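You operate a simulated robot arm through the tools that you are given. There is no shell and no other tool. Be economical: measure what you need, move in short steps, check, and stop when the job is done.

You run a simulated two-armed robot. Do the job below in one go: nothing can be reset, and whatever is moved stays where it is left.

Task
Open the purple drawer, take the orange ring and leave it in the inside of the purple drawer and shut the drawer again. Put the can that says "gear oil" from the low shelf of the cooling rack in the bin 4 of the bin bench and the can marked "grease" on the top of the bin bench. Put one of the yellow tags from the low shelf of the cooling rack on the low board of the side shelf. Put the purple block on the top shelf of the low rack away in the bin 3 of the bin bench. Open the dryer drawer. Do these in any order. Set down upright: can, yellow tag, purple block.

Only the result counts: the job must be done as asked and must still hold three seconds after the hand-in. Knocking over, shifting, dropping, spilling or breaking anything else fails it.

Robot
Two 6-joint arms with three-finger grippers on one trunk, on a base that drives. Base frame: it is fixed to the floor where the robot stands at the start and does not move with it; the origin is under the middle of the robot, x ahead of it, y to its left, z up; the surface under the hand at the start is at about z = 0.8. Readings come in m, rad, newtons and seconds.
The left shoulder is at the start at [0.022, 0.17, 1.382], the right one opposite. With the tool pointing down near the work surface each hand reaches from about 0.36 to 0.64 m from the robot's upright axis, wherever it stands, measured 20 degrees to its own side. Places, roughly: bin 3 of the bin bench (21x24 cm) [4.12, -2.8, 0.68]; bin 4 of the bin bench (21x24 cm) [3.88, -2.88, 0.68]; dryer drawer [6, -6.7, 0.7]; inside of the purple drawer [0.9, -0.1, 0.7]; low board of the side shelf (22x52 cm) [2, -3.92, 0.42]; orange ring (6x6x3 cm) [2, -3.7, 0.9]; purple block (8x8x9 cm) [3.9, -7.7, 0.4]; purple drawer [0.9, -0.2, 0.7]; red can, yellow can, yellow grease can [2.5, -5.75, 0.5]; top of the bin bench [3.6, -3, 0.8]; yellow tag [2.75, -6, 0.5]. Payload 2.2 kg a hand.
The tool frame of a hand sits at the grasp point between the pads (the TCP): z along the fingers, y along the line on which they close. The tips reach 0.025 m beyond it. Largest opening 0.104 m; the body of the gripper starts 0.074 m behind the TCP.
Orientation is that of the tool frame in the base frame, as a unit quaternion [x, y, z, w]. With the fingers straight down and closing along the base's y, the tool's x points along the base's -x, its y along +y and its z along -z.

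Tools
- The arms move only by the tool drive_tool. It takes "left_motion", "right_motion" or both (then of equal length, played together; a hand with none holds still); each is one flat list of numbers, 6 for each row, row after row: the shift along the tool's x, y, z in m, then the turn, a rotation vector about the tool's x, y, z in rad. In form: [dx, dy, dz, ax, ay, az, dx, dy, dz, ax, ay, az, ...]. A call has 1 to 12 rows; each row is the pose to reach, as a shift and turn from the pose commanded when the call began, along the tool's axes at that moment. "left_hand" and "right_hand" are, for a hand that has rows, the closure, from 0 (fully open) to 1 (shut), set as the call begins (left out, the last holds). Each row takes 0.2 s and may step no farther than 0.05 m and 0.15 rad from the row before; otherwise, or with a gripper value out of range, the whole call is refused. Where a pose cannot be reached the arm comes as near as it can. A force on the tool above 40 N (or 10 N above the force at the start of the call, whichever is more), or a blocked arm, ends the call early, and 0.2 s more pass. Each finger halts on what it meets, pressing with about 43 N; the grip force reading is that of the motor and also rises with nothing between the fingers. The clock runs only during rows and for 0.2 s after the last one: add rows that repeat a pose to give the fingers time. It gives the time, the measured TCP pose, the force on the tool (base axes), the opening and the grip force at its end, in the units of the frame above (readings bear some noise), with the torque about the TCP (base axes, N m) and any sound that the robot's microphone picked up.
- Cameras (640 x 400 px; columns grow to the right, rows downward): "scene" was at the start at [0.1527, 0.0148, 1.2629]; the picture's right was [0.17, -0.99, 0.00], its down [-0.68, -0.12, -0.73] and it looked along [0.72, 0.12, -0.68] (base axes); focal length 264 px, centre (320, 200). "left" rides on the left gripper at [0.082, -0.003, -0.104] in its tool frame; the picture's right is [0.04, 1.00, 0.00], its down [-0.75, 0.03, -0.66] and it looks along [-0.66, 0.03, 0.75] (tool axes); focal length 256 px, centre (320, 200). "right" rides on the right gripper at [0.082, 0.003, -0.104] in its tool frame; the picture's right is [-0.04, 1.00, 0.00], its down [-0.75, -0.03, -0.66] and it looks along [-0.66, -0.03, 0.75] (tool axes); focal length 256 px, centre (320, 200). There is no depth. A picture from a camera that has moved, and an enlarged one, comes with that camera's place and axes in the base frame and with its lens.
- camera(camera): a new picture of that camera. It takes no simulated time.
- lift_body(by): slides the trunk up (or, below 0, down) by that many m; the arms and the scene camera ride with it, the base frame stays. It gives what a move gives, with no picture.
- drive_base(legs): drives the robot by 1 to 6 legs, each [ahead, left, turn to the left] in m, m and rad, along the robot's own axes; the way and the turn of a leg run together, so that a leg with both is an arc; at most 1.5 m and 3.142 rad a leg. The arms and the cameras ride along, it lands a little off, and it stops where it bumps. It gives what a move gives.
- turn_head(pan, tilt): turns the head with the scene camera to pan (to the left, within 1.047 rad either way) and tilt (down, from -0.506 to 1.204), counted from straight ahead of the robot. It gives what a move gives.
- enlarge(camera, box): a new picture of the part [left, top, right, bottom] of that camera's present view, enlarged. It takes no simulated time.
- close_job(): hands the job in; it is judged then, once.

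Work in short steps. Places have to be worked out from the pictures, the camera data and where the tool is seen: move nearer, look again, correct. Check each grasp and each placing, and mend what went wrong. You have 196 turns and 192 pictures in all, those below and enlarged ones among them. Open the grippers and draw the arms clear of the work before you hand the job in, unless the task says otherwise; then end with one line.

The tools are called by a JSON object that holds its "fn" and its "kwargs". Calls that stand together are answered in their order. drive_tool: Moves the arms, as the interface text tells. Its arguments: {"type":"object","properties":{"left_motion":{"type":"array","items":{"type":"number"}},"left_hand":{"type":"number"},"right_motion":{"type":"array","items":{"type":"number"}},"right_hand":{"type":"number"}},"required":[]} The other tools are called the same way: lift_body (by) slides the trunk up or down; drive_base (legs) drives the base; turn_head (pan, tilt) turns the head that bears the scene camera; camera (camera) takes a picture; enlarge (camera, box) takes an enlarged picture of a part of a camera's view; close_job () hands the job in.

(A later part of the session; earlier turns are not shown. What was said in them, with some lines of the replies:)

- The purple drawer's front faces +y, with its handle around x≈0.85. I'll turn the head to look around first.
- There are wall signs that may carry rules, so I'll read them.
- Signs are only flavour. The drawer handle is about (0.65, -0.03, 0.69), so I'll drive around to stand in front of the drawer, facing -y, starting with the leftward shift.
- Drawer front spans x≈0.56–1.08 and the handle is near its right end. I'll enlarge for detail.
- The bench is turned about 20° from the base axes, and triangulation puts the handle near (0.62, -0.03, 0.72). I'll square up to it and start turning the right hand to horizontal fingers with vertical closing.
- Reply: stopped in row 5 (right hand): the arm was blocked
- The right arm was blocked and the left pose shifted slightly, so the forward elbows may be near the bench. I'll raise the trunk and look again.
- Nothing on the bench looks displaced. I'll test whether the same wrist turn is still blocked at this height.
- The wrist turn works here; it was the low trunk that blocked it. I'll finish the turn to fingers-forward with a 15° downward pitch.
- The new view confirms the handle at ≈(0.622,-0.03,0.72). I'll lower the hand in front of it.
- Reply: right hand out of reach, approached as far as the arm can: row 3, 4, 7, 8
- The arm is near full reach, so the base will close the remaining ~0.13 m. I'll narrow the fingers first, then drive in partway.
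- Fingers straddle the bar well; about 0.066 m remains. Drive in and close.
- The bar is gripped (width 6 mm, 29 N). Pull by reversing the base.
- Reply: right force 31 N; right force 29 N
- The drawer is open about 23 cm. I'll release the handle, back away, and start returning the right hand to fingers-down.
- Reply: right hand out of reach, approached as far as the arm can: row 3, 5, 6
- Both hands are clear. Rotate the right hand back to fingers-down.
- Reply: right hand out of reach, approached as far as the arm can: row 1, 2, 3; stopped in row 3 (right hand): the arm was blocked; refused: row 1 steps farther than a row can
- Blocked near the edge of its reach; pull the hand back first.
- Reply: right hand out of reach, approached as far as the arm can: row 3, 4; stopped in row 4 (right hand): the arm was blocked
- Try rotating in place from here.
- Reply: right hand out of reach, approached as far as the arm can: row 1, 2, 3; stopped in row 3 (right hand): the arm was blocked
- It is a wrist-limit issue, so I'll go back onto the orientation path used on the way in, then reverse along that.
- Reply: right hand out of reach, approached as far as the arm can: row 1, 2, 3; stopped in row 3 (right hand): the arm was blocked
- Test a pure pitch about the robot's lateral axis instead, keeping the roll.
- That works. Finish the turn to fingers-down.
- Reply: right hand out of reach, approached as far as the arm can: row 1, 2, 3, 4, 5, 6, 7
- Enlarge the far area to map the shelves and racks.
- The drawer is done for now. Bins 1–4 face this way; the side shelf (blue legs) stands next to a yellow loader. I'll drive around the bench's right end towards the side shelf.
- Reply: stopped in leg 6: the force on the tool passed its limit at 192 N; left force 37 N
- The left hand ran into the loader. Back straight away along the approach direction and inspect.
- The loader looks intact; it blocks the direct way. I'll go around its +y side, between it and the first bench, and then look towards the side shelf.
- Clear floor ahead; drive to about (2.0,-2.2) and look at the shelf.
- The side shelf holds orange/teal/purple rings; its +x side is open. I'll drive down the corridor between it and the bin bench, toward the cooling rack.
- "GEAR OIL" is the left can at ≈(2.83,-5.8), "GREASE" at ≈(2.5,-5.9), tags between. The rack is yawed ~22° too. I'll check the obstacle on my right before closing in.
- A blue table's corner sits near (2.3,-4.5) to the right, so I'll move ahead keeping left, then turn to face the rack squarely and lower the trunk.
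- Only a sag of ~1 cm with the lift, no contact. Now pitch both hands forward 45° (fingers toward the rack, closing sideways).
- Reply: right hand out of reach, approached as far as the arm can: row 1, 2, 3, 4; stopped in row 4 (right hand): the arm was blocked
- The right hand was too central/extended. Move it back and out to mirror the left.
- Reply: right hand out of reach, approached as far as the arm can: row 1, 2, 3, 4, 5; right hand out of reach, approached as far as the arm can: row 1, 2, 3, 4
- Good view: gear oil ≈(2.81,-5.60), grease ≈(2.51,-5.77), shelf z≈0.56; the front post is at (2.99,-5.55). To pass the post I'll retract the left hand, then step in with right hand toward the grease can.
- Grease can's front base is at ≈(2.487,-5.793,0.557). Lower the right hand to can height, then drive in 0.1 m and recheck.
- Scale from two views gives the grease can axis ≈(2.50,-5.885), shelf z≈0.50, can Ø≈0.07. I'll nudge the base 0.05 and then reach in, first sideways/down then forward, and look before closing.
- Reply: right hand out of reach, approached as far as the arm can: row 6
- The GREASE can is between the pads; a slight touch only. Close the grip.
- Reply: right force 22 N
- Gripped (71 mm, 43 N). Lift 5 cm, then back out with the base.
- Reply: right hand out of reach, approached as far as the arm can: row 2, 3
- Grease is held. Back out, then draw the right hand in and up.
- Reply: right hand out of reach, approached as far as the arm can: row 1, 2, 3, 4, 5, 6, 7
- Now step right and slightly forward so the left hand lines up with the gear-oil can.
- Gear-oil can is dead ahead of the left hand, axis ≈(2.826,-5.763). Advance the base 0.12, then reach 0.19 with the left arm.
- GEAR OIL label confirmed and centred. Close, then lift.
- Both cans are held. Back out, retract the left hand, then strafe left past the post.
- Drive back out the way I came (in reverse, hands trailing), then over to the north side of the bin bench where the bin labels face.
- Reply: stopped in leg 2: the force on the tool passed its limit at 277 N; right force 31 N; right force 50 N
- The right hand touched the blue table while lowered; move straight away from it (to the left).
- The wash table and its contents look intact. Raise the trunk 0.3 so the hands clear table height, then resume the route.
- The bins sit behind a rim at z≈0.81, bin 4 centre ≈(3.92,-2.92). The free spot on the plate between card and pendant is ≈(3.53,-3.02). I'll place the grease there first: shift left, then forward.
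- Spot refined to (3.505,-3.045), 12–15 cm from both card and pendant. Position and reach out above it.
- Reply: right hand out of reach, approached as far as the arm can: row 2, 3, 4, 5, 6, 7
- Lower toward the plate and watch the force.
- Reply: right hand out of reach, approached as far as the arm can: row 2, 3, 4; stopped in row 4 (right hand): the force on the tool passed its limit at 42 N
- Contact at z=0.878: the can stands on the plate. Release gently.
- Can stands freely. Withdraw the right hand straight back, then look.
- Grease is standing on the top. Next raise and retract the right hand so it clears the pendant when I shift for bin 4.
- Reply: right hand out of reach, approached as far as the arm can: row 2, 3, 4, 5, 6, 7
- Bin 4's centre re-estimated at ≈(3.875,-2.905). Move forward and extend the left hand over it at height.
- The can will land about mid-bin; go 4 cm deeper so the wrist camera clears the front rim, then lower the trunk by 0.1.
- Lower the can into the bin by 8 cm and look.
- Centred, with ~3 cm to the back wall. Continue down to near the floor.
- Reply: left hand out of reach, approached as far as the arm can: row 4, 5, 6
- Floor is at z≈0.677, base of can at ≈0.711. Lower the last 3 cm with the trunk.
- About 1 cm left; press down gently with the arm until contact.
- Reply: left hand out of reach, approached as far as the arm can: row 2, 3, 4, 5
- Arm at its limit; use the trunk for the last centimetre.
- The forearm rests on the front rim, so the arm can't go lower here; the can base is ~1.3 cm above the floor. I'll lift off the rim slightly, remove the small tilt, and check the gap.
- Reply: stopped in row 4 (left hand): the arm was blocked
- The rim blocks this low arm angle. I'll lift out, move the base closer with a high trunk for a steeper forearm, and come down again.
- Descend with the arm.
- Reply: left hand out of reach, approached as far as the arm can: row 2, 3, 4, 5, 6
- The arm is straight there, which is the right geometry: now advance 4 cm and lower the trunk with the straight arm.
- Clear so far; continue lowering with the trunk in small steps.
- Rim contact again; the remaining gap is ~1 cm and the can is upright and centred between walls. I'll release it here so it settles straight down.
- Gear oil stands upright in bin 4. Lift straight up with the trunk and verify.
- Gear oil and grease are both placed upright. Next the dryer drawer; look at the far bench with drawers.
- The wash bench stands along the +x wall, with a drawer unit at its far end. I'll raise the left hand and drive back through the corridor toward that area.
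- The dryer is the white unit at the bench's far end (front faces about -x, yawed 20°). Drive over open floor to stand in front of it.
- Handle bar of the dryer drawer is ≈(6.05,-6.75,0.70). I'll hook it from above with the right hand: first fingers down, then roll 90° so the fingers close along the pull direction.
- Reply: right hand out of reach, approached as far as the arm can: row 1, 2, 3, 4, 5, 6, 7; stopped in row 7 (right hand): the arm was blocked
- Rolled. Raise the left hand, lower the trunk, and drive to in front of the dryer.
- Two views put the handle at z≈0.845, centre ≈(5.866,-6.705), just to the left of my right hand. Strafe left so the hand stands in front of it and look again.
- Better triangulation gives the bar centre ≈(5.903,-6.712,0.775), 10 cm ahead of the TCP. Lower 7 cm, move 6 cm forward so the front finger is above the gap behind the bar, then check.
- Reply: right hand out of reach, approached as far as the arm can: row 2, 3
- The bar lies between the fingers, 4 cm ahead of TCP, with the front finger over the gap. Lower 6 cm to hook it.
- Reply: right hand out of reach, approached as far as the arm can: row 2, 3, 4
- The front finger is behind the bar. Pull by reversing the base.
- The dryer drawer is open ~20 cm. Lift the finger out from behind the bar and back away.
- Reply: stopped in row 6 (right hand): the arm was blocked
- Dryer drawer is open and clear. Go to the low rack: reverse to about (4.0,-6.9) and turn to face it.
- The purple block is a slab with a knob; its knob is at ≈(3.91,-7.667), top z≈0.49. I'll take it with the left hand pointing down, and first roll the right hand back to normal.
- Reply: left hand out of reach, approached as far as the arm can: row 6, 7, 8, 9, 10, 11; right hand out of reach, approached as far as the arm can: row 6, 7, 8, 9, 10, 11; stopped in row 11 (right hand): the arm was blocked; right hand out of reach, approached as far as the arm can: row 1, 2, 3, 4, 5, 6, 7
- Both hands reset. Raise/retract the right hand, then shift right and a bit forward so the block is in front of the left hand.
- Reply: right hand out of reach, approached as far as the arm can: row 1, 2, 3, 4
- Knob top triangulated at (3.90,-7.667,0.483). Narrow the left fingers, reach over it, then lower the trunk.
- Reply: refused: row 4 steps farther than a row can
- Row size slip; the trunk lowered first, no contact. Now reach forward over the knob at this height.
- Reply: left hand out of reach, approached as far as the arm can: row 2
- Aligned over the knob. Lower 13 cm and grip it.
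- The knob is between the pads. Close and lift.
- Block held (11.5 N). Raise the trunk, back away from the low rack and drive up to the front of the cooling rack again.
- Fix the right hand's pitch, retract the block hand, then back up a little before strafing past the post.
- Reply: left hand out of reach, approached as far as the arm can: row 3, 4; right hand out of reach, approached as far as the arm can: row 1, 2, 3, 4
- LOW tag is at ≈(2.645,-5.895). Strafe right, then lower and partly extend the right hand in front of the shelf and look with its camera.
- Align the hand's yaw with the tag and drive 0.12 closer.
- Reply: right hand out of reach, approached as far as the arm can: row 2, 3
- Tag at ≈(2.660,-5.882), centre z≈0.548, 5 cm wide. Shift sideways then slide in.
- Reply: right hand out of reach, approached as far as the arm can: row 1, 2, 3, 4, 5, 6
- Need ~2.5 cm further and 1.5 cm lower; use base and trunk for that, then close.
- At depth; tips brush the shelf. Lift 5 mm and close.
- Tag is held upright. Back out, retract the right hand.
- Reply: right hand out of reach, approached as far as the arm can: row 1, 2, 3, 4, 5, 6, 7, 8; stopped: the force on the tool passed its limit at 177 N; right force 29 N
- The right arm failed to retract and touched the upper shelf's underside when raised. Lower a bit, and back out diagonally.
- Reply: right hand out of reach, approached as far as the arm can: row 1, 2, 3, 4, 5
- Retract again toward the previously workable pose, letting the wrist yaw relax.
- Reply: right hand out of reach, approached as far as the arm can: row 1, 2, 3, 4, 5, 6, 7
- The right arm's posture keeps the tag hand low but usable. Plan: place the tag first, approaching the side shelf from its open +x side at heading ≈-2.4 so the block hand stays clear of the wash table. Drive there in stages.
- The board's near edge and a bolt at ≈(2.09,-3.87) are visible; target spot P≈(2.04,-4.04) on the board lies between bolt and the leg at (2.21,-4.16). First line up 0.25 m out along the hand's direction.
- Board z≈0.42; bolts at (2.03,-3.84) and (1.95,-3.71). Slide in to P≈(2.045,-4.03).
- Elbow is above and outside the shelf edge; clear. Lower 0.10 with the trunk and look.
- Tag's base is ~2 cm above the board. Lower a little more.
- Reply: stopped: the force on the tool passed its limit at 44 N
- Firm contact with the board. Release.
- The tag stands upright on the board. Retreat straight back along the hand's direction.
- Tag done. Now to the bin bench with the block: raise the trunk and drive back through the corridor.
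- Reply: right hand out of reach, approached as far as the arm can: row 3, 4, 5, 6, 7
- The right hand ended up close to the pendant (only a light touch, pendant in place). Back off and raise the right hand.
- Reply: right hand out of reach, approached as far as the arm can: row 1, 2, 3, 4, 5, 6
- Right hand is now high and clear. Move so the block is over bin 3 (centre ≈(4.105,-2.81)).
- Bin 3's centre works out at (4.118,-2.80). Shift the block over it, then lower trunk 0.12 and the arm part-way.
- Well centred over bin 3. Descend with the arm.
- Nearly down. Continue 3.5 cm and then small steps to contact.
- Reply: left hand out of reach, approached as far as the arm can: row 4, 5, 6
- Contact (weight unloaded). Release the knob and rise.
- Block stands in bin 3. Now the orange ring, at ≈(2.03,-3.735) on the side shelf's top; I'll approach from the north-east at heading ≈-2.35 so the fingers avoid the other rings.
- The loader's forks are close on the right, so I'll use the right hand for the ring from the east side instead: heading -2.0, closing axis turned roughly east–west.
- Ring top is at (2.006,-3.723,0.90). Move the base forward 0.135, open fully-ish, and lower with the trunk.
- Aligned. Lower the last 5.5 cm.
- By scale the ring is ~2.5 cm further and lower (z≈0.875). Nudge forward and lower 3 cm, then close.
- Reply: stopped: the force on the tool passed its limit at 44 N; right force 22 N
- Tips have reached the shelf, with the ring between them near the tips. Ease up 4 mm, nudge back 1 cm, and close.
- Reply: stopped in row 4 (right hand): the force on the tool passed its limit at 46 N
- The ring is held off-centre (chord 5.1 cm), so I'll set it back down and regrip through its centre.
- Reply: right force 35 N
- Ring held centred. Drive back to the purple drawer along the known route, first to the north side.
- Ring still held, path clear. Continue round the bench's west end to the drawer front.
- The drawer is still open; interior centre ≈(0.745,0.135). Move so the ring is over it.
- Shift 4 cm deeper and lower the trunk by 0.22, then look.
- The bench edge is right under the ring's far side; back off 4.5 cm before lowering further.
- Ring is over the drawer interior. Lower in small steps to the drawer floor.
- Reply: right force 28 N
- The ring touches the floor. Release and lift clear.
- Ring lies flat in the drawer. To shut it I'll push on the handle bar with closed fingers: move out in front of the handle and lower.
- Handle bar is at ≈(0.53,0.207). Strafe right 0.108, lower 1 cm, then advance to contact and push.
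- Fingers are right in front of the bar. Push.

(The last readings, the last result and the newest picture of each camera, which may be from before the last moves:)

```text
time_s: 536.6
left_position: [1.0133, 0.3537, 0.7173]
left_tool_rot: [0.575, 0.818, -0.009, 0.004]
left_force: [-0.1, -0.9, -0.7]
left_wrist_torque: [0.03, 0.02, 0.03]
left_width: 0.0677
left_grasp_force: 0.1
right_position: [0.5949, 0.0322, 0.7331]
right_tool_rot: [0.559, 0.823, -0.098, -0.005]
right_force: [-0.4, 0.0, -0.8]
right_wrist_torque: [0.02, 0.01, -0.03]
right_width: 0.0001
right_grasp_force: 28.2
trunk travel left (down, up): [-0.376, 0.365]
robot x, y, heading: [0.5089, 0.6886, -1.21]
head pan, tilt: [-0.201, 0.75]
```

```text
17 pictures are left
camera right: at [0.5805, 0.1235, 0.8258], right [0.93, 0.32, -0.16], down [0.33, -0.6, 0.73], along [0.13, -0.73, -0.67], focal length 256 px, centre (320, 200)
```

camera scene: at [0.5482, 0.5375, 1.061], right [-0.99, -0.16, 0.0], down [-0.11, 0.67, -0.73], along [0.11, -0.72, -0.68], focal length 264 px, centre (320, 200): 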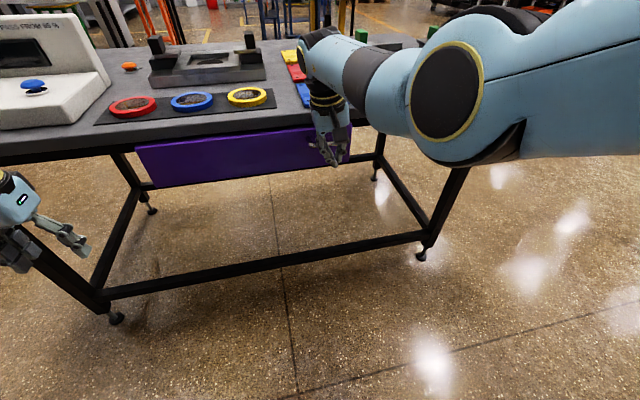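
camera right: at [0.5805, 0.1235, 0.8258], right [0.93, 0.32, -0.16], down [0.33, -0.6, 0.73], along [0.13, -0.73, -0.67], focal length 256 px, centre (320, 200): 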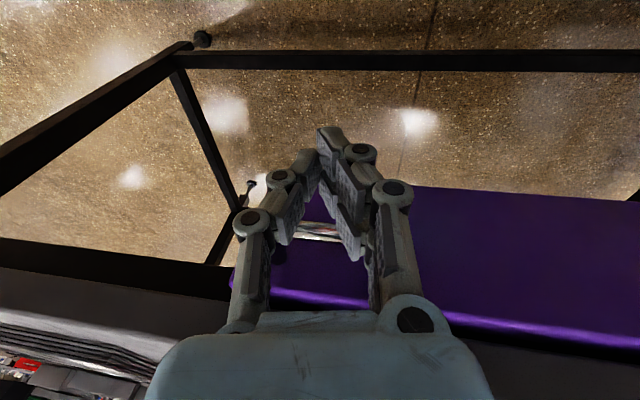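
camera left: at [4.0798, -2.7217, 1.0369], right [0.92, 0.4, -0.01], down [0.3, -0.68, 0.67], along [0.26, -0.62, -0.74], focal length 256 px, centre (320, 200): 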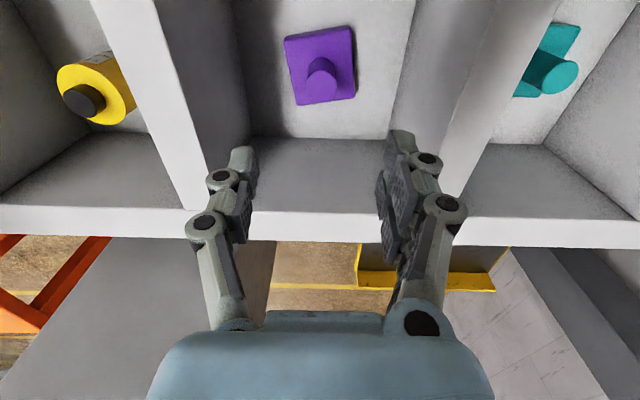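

Almost shut; about 4 cm left. Push gently until resistance.

{"fn": "drive_base", "kwargs": {"legs": [[0.03, 0, 0]]}}

{"fn": "drive_base", "kwargs": {"legs": [[0.02, 0, 0]]}}

{"fn": "camera", "kwargs": {"camera": "right"}}

```text
time_s: 537.5
left_position: [1.0218, 0.3284, 0.7181]
left_tool_rot: [0.577, 0.817, -0.009, 0.005]
left_force: [0.7, -0.2, -0.6]
left_wrist_torque: [-0.01, 0.01, 0.02]
left_width: 0.0674
left_grasp_force: 0.1
right_position: [0.6011, 0.0159, 0.7279]
right_tool_rot: [0.558, 0.825, -0.09, -0.017]
right_force: [-0.9, 1.0, -0.1]
right_wrist_torque: [-0.03, 0.02, 0.02]
right_width: 0.0
right_grasp_force: 28.6
trunk travel left (down, up): [-0.376, 0.365]
robot x, y, heading: [0.518, 0.6601, -1.218]
head pan, tilt: [-0.201, 0.75]
stopped in leg 1: the force on the tool passed its limit at 76 N (the readings are from after the stop); the commanded pose is now the measured one
```

```text
time_s: 538.3
left_position: [1.025, 0.3204, 0.7177]
left_tool_rot: [0.577, 0.817, -0.008, 0.005]
left_force: [1.0, -0.1, -0.3]
left_wrist_torque: [0.01, -0.01, -0.01]
left_width: 0.0676
left_grasp_force: 0.0
right_position: [0.6013, 0.0142, 0.723]
right_tool_rot: [0.558, 0.825, -0.085, -0.027]
right_force: [-1.8, 4.4, 1.5]
right_wrist_torque: [-0.09, 0.01, 0.08]
right_width: 0.0
right_grasp_force: 28.2
trunk travel left (down, up): [-0.376, 0.365]
robot x, y, heading: [0.5199, 0.6567, -1.215]
head pan, tilt: [-0.201, 0.75]
stopped in leg 1: the force on the tool passed its limit at 61 N (the readings are from after the stop); the commanded pose is now the measured one
```

```text
16 pictures are left
camera right: at [0.5893, 0.1013, 0.8209], right [0.93, 0.32, -0.17], down [0.34, -0.64, 0.69], along [0.12, -0.7, -0.71], focal length 256 px, centre (320, 200)
```

right: 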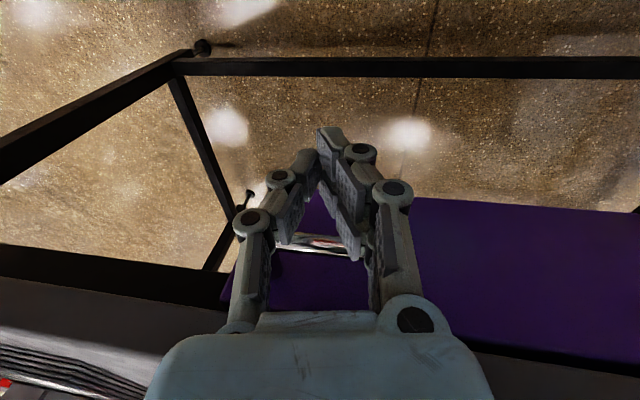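

Resistance reached. Back off and inspect whether the front is flush.

{"fn": "drive_base", "kwargs": {"legs": [[-0.25, 0, 0]]}}

{"fn": "turn_head", "kwargs": {"pan": 0.15, "tilt": 0.75}}

{"fn": "camera", "kwargs": {"camera": "scene"}}

{"fn": "camera", "kwargs": {"camera": "right"}}

```text
time_s: 540.1
left_position: [0.9364, 0.5524, 0.7179]
left_tool_rot: [0.578, 0.816, -0.008, 0.006]
left_force: [0.8, 0.8, 0.3]
left_wrist_torque: [-0.04, -0.02, -0.01]
left_width: 0.0674
left_grasp_force: 0.0
right_position: [0.5163, 0.2457, 0.7234]
right_tool_rot: [0.559, 0.825, -0.083, -0.026]
right_force: [-0.3, -0.1, -0.3]
right_wrist_torque: [-0.01, -0.03, 0.01]
right_width: 0.0
right_grasp_force: 28.1
trunk travel left (down, up): [-0.376, 0.365]
robot x, y, heading: [0.4333, 0.8916, -1.209]
head pan, tilt: [-0.201, 0.75]
```

```text
time_s: 541.0
left_position: [0.9383, 0.5513, 0.7171]
left_tool_rot: [0.577, 0.817, -0.007, 0.005]
left_force: [0.5, 0.3, -0.1]
left_wrist_torque: [0.02, -0.01, 0.0]
left_width: 0.0675
left_grasp_force: 0.0
right_position: [0.5158, 0.2458, 0.7231]
right_tool_rot: [0.559, 0.824, -0.083, -0.027]
right_force: [0.2, -0.7, 0.8]
right_wrist_torque: [-0.01, 0.01, -0.01]
right_width: 0.0
right_grasp_force: 27.6
trunk travel left (down, up): [-0.376, 0.365]
robot x, y, heading: [0.4351, 0.8914, -1.213]
head pan, tilt: [0.15, 0.75]
```

```text
15 pictures are left
camera scene: at [0.5011, 0.7465, 1.0612], right [-0.88, -0.48, 0.0], down [-0.33, 0.6, -0.73], along [0.35, -0.64, -0.68], focal length 264 px, centre (320, 200)
```

scene: 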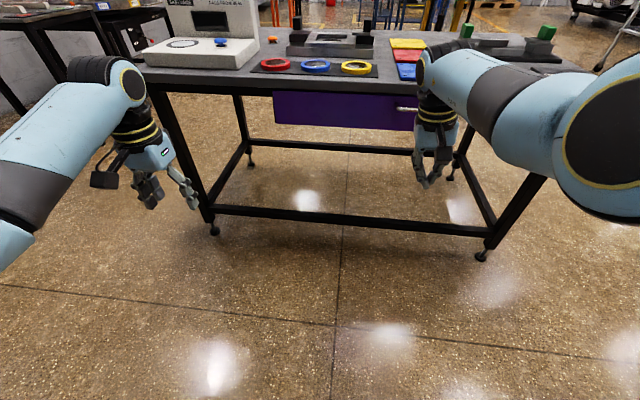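

```text
14 pictures are left
camera right: at [0.5035, 0.3328, 0.8208], right [0.93, 0.32, -0.17], down [0.34, -0.64, 0.69], along [0.12, -0.7, -0.71], focal length 256 px, centre (320, 200)
```

right: 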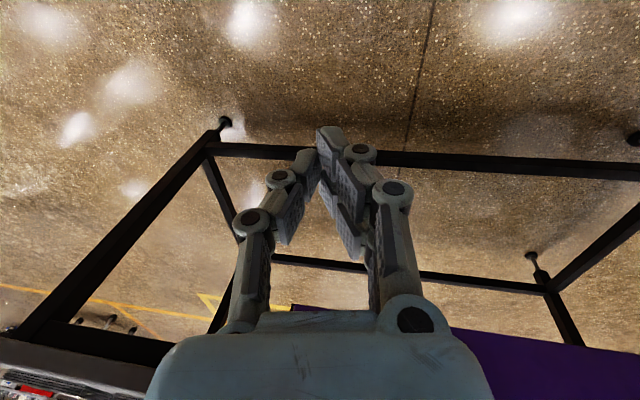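

{"fn": "enlarge", "kwargs": {"camera": "scene", "box": [250, 60, 450, 150]}}

```text
3.20 times, centred on (350, 105) of scene
camera zoom: at [0.5011, 0.7465, 1.0612], right [-0.88, -0.48, 0.0], down [-0.33, 0.6, -0.73], along [0.35, -0.64, -0.68], focal length 846 px, centre (224, 504)
```

zoom: 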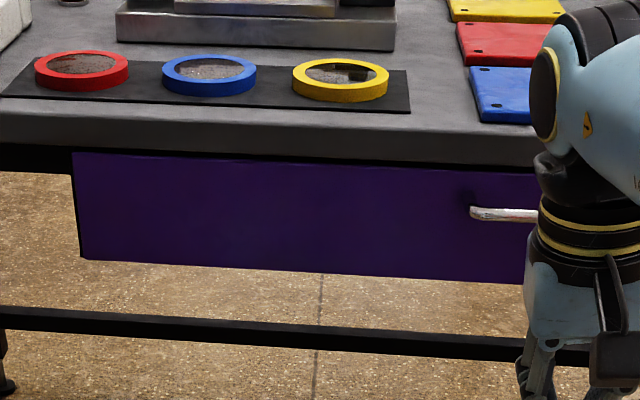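

The handle's position matches the originally closed one within millimetres, so the drawer is shut. Back away, open both grippers and raise the arms clear.

{"fn": "drive_base", "kwargs": {"legs": [[-0.3, 0, 0]]}}

{"fn": "drive_tool", "kwargs": {"left_motion": [0, 0, 0, 0, 0, 0, 0, 0, 0, 0, 0, 0, 0, 0, 0, 0, 0, 0, 0, 0, 0, 0, 0, 0], "right_motion": [0, 0, 0, 0, 0, 0, 0, 0, 0, 0, 0, 0, 0, 0, 0, 0, 0, 0, 0, 0, 0, 0, 0, 0], "left_hand": 0, "right_hand": 0}}

{"fn": "lift_body", "kwargs": {"by": 0.25}}

{"fn": "camera", "kwargs": {"camera": "scene"}}

```text
time_s: 543.0
left_position: [0.833, 0.8331, 0.7182]
left_tool_rot: [0.578, 0.816, -0.008, 0.005]
left_force: [0.3, -0.4, -0.1]
left_wrist_torque: [-0.01, -0.04, 0.01]
left_width: 0.0675
left_grasp_force: 0.1
right_position: [0.4102, 0.5288, 0.7235]
right_tool_rot: [0.56, 0.824, -0.083, -0.025]
right_force: [-0.3, 0.7, 0.0]
right_wrist_torque: [-0.01, -0.04, -0.01]
right_width: 0.0
right_grasp_force: 28.1
trunk travel left (down, up): [-0.376, 0.365]
robot x, y, heading: [0.3322, 1.1753, -1.222]
head pan, tilt: [0.15, 0.75]
```

```text
time_s: 544.0
left_position: [0.8324, 0.8332, 0.7167]
left_tool_rot: [0.578, 0.816, -0.007, 0.005]
left_force: [0.8, 0.5, 0.0]
left_wrist_torque: [0.01, 0.03, -0.02]
left_width: 0.1038
left_grasp_force: 0.1
right_position: [0.4108, 0.5274, 0.7231]
right_tool_rot: [0.56, 0.824, -0.083, -0.025]
right_force: [-1.1, -0.5, 0.2]
right_wrist_torque: [0.01, 0.02, -0.03]
right_width: 0.1039
right_grasp_force: 0.0
trunk travel left (down, up): [-0.376, 0.365]
robot x, y, heading: [0.329, 1.1757, -1.217]
head pan, tilt: [0.15, 0.75]
```

```text
time_s: 546.6
left_position: [0.8332, 0.8325, 0.9681]
left_tool_rot: [0.578, 0.816, -0.008, 0.006]
left_force: [-0.3, 1.1, -0.9]
left_wrist_torque: [0.01, 0.0, 0.02]
left_width: 0.1041
left_grasp_force: 0.1
right_position: [0.4104, 0.5288, 0.9731]
right_tool_rot: [0.56, 0.824, -0.084, -0.026]
right_force: [-0.5, 0.2, 0.5]
right_wrist_torque: [0.01, 0.01, 0.0]
right_width: 0.1037
right_grasp_force: 0.1
trunk travel left (down, up): [-0.626, 0.115]
robot x, y, heading: [0.3301, 1.1709, -1.217]
head pan, tilt: [0.15, 0.75]
```

```text
12 pictures are left
camera scene: at [0.395, 1.0337, 1.3153], right [-0.88, -0.48, 0.0], down [-0.33, 0.6, -0.73], along [0.35, -0.64, -0.68], focal length 264 px, centre (320, 200)
```

scene: 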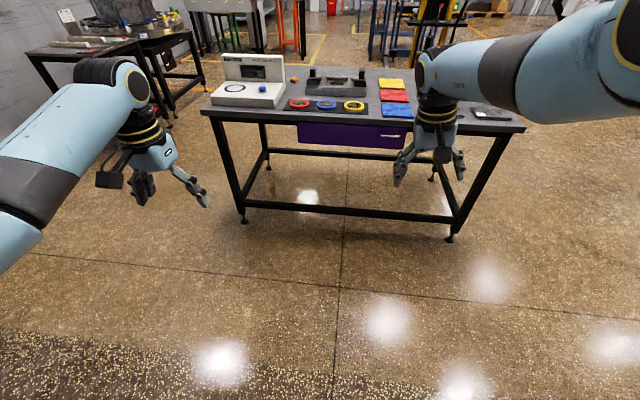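

The purple drawer is shut, both grippers are open, and the arms are clear of the work, so I hand in.

{"fn": "close_job", "kwargs": {}}

```text
The job is handed in.
```

I did every item on the list and handed the job in: the ring is in the shut purple drawer, both cans, the tag and the block are placed upright, and the dryer drawer is open. On the way I bumped some furniture, most heavily the loader (192 N), the blue wash table (277 N) and the cooling rack (177 N). The gear oil can also dropped about 1–3 cm into bin 4. Everything I looked at afterwards stayed in place.
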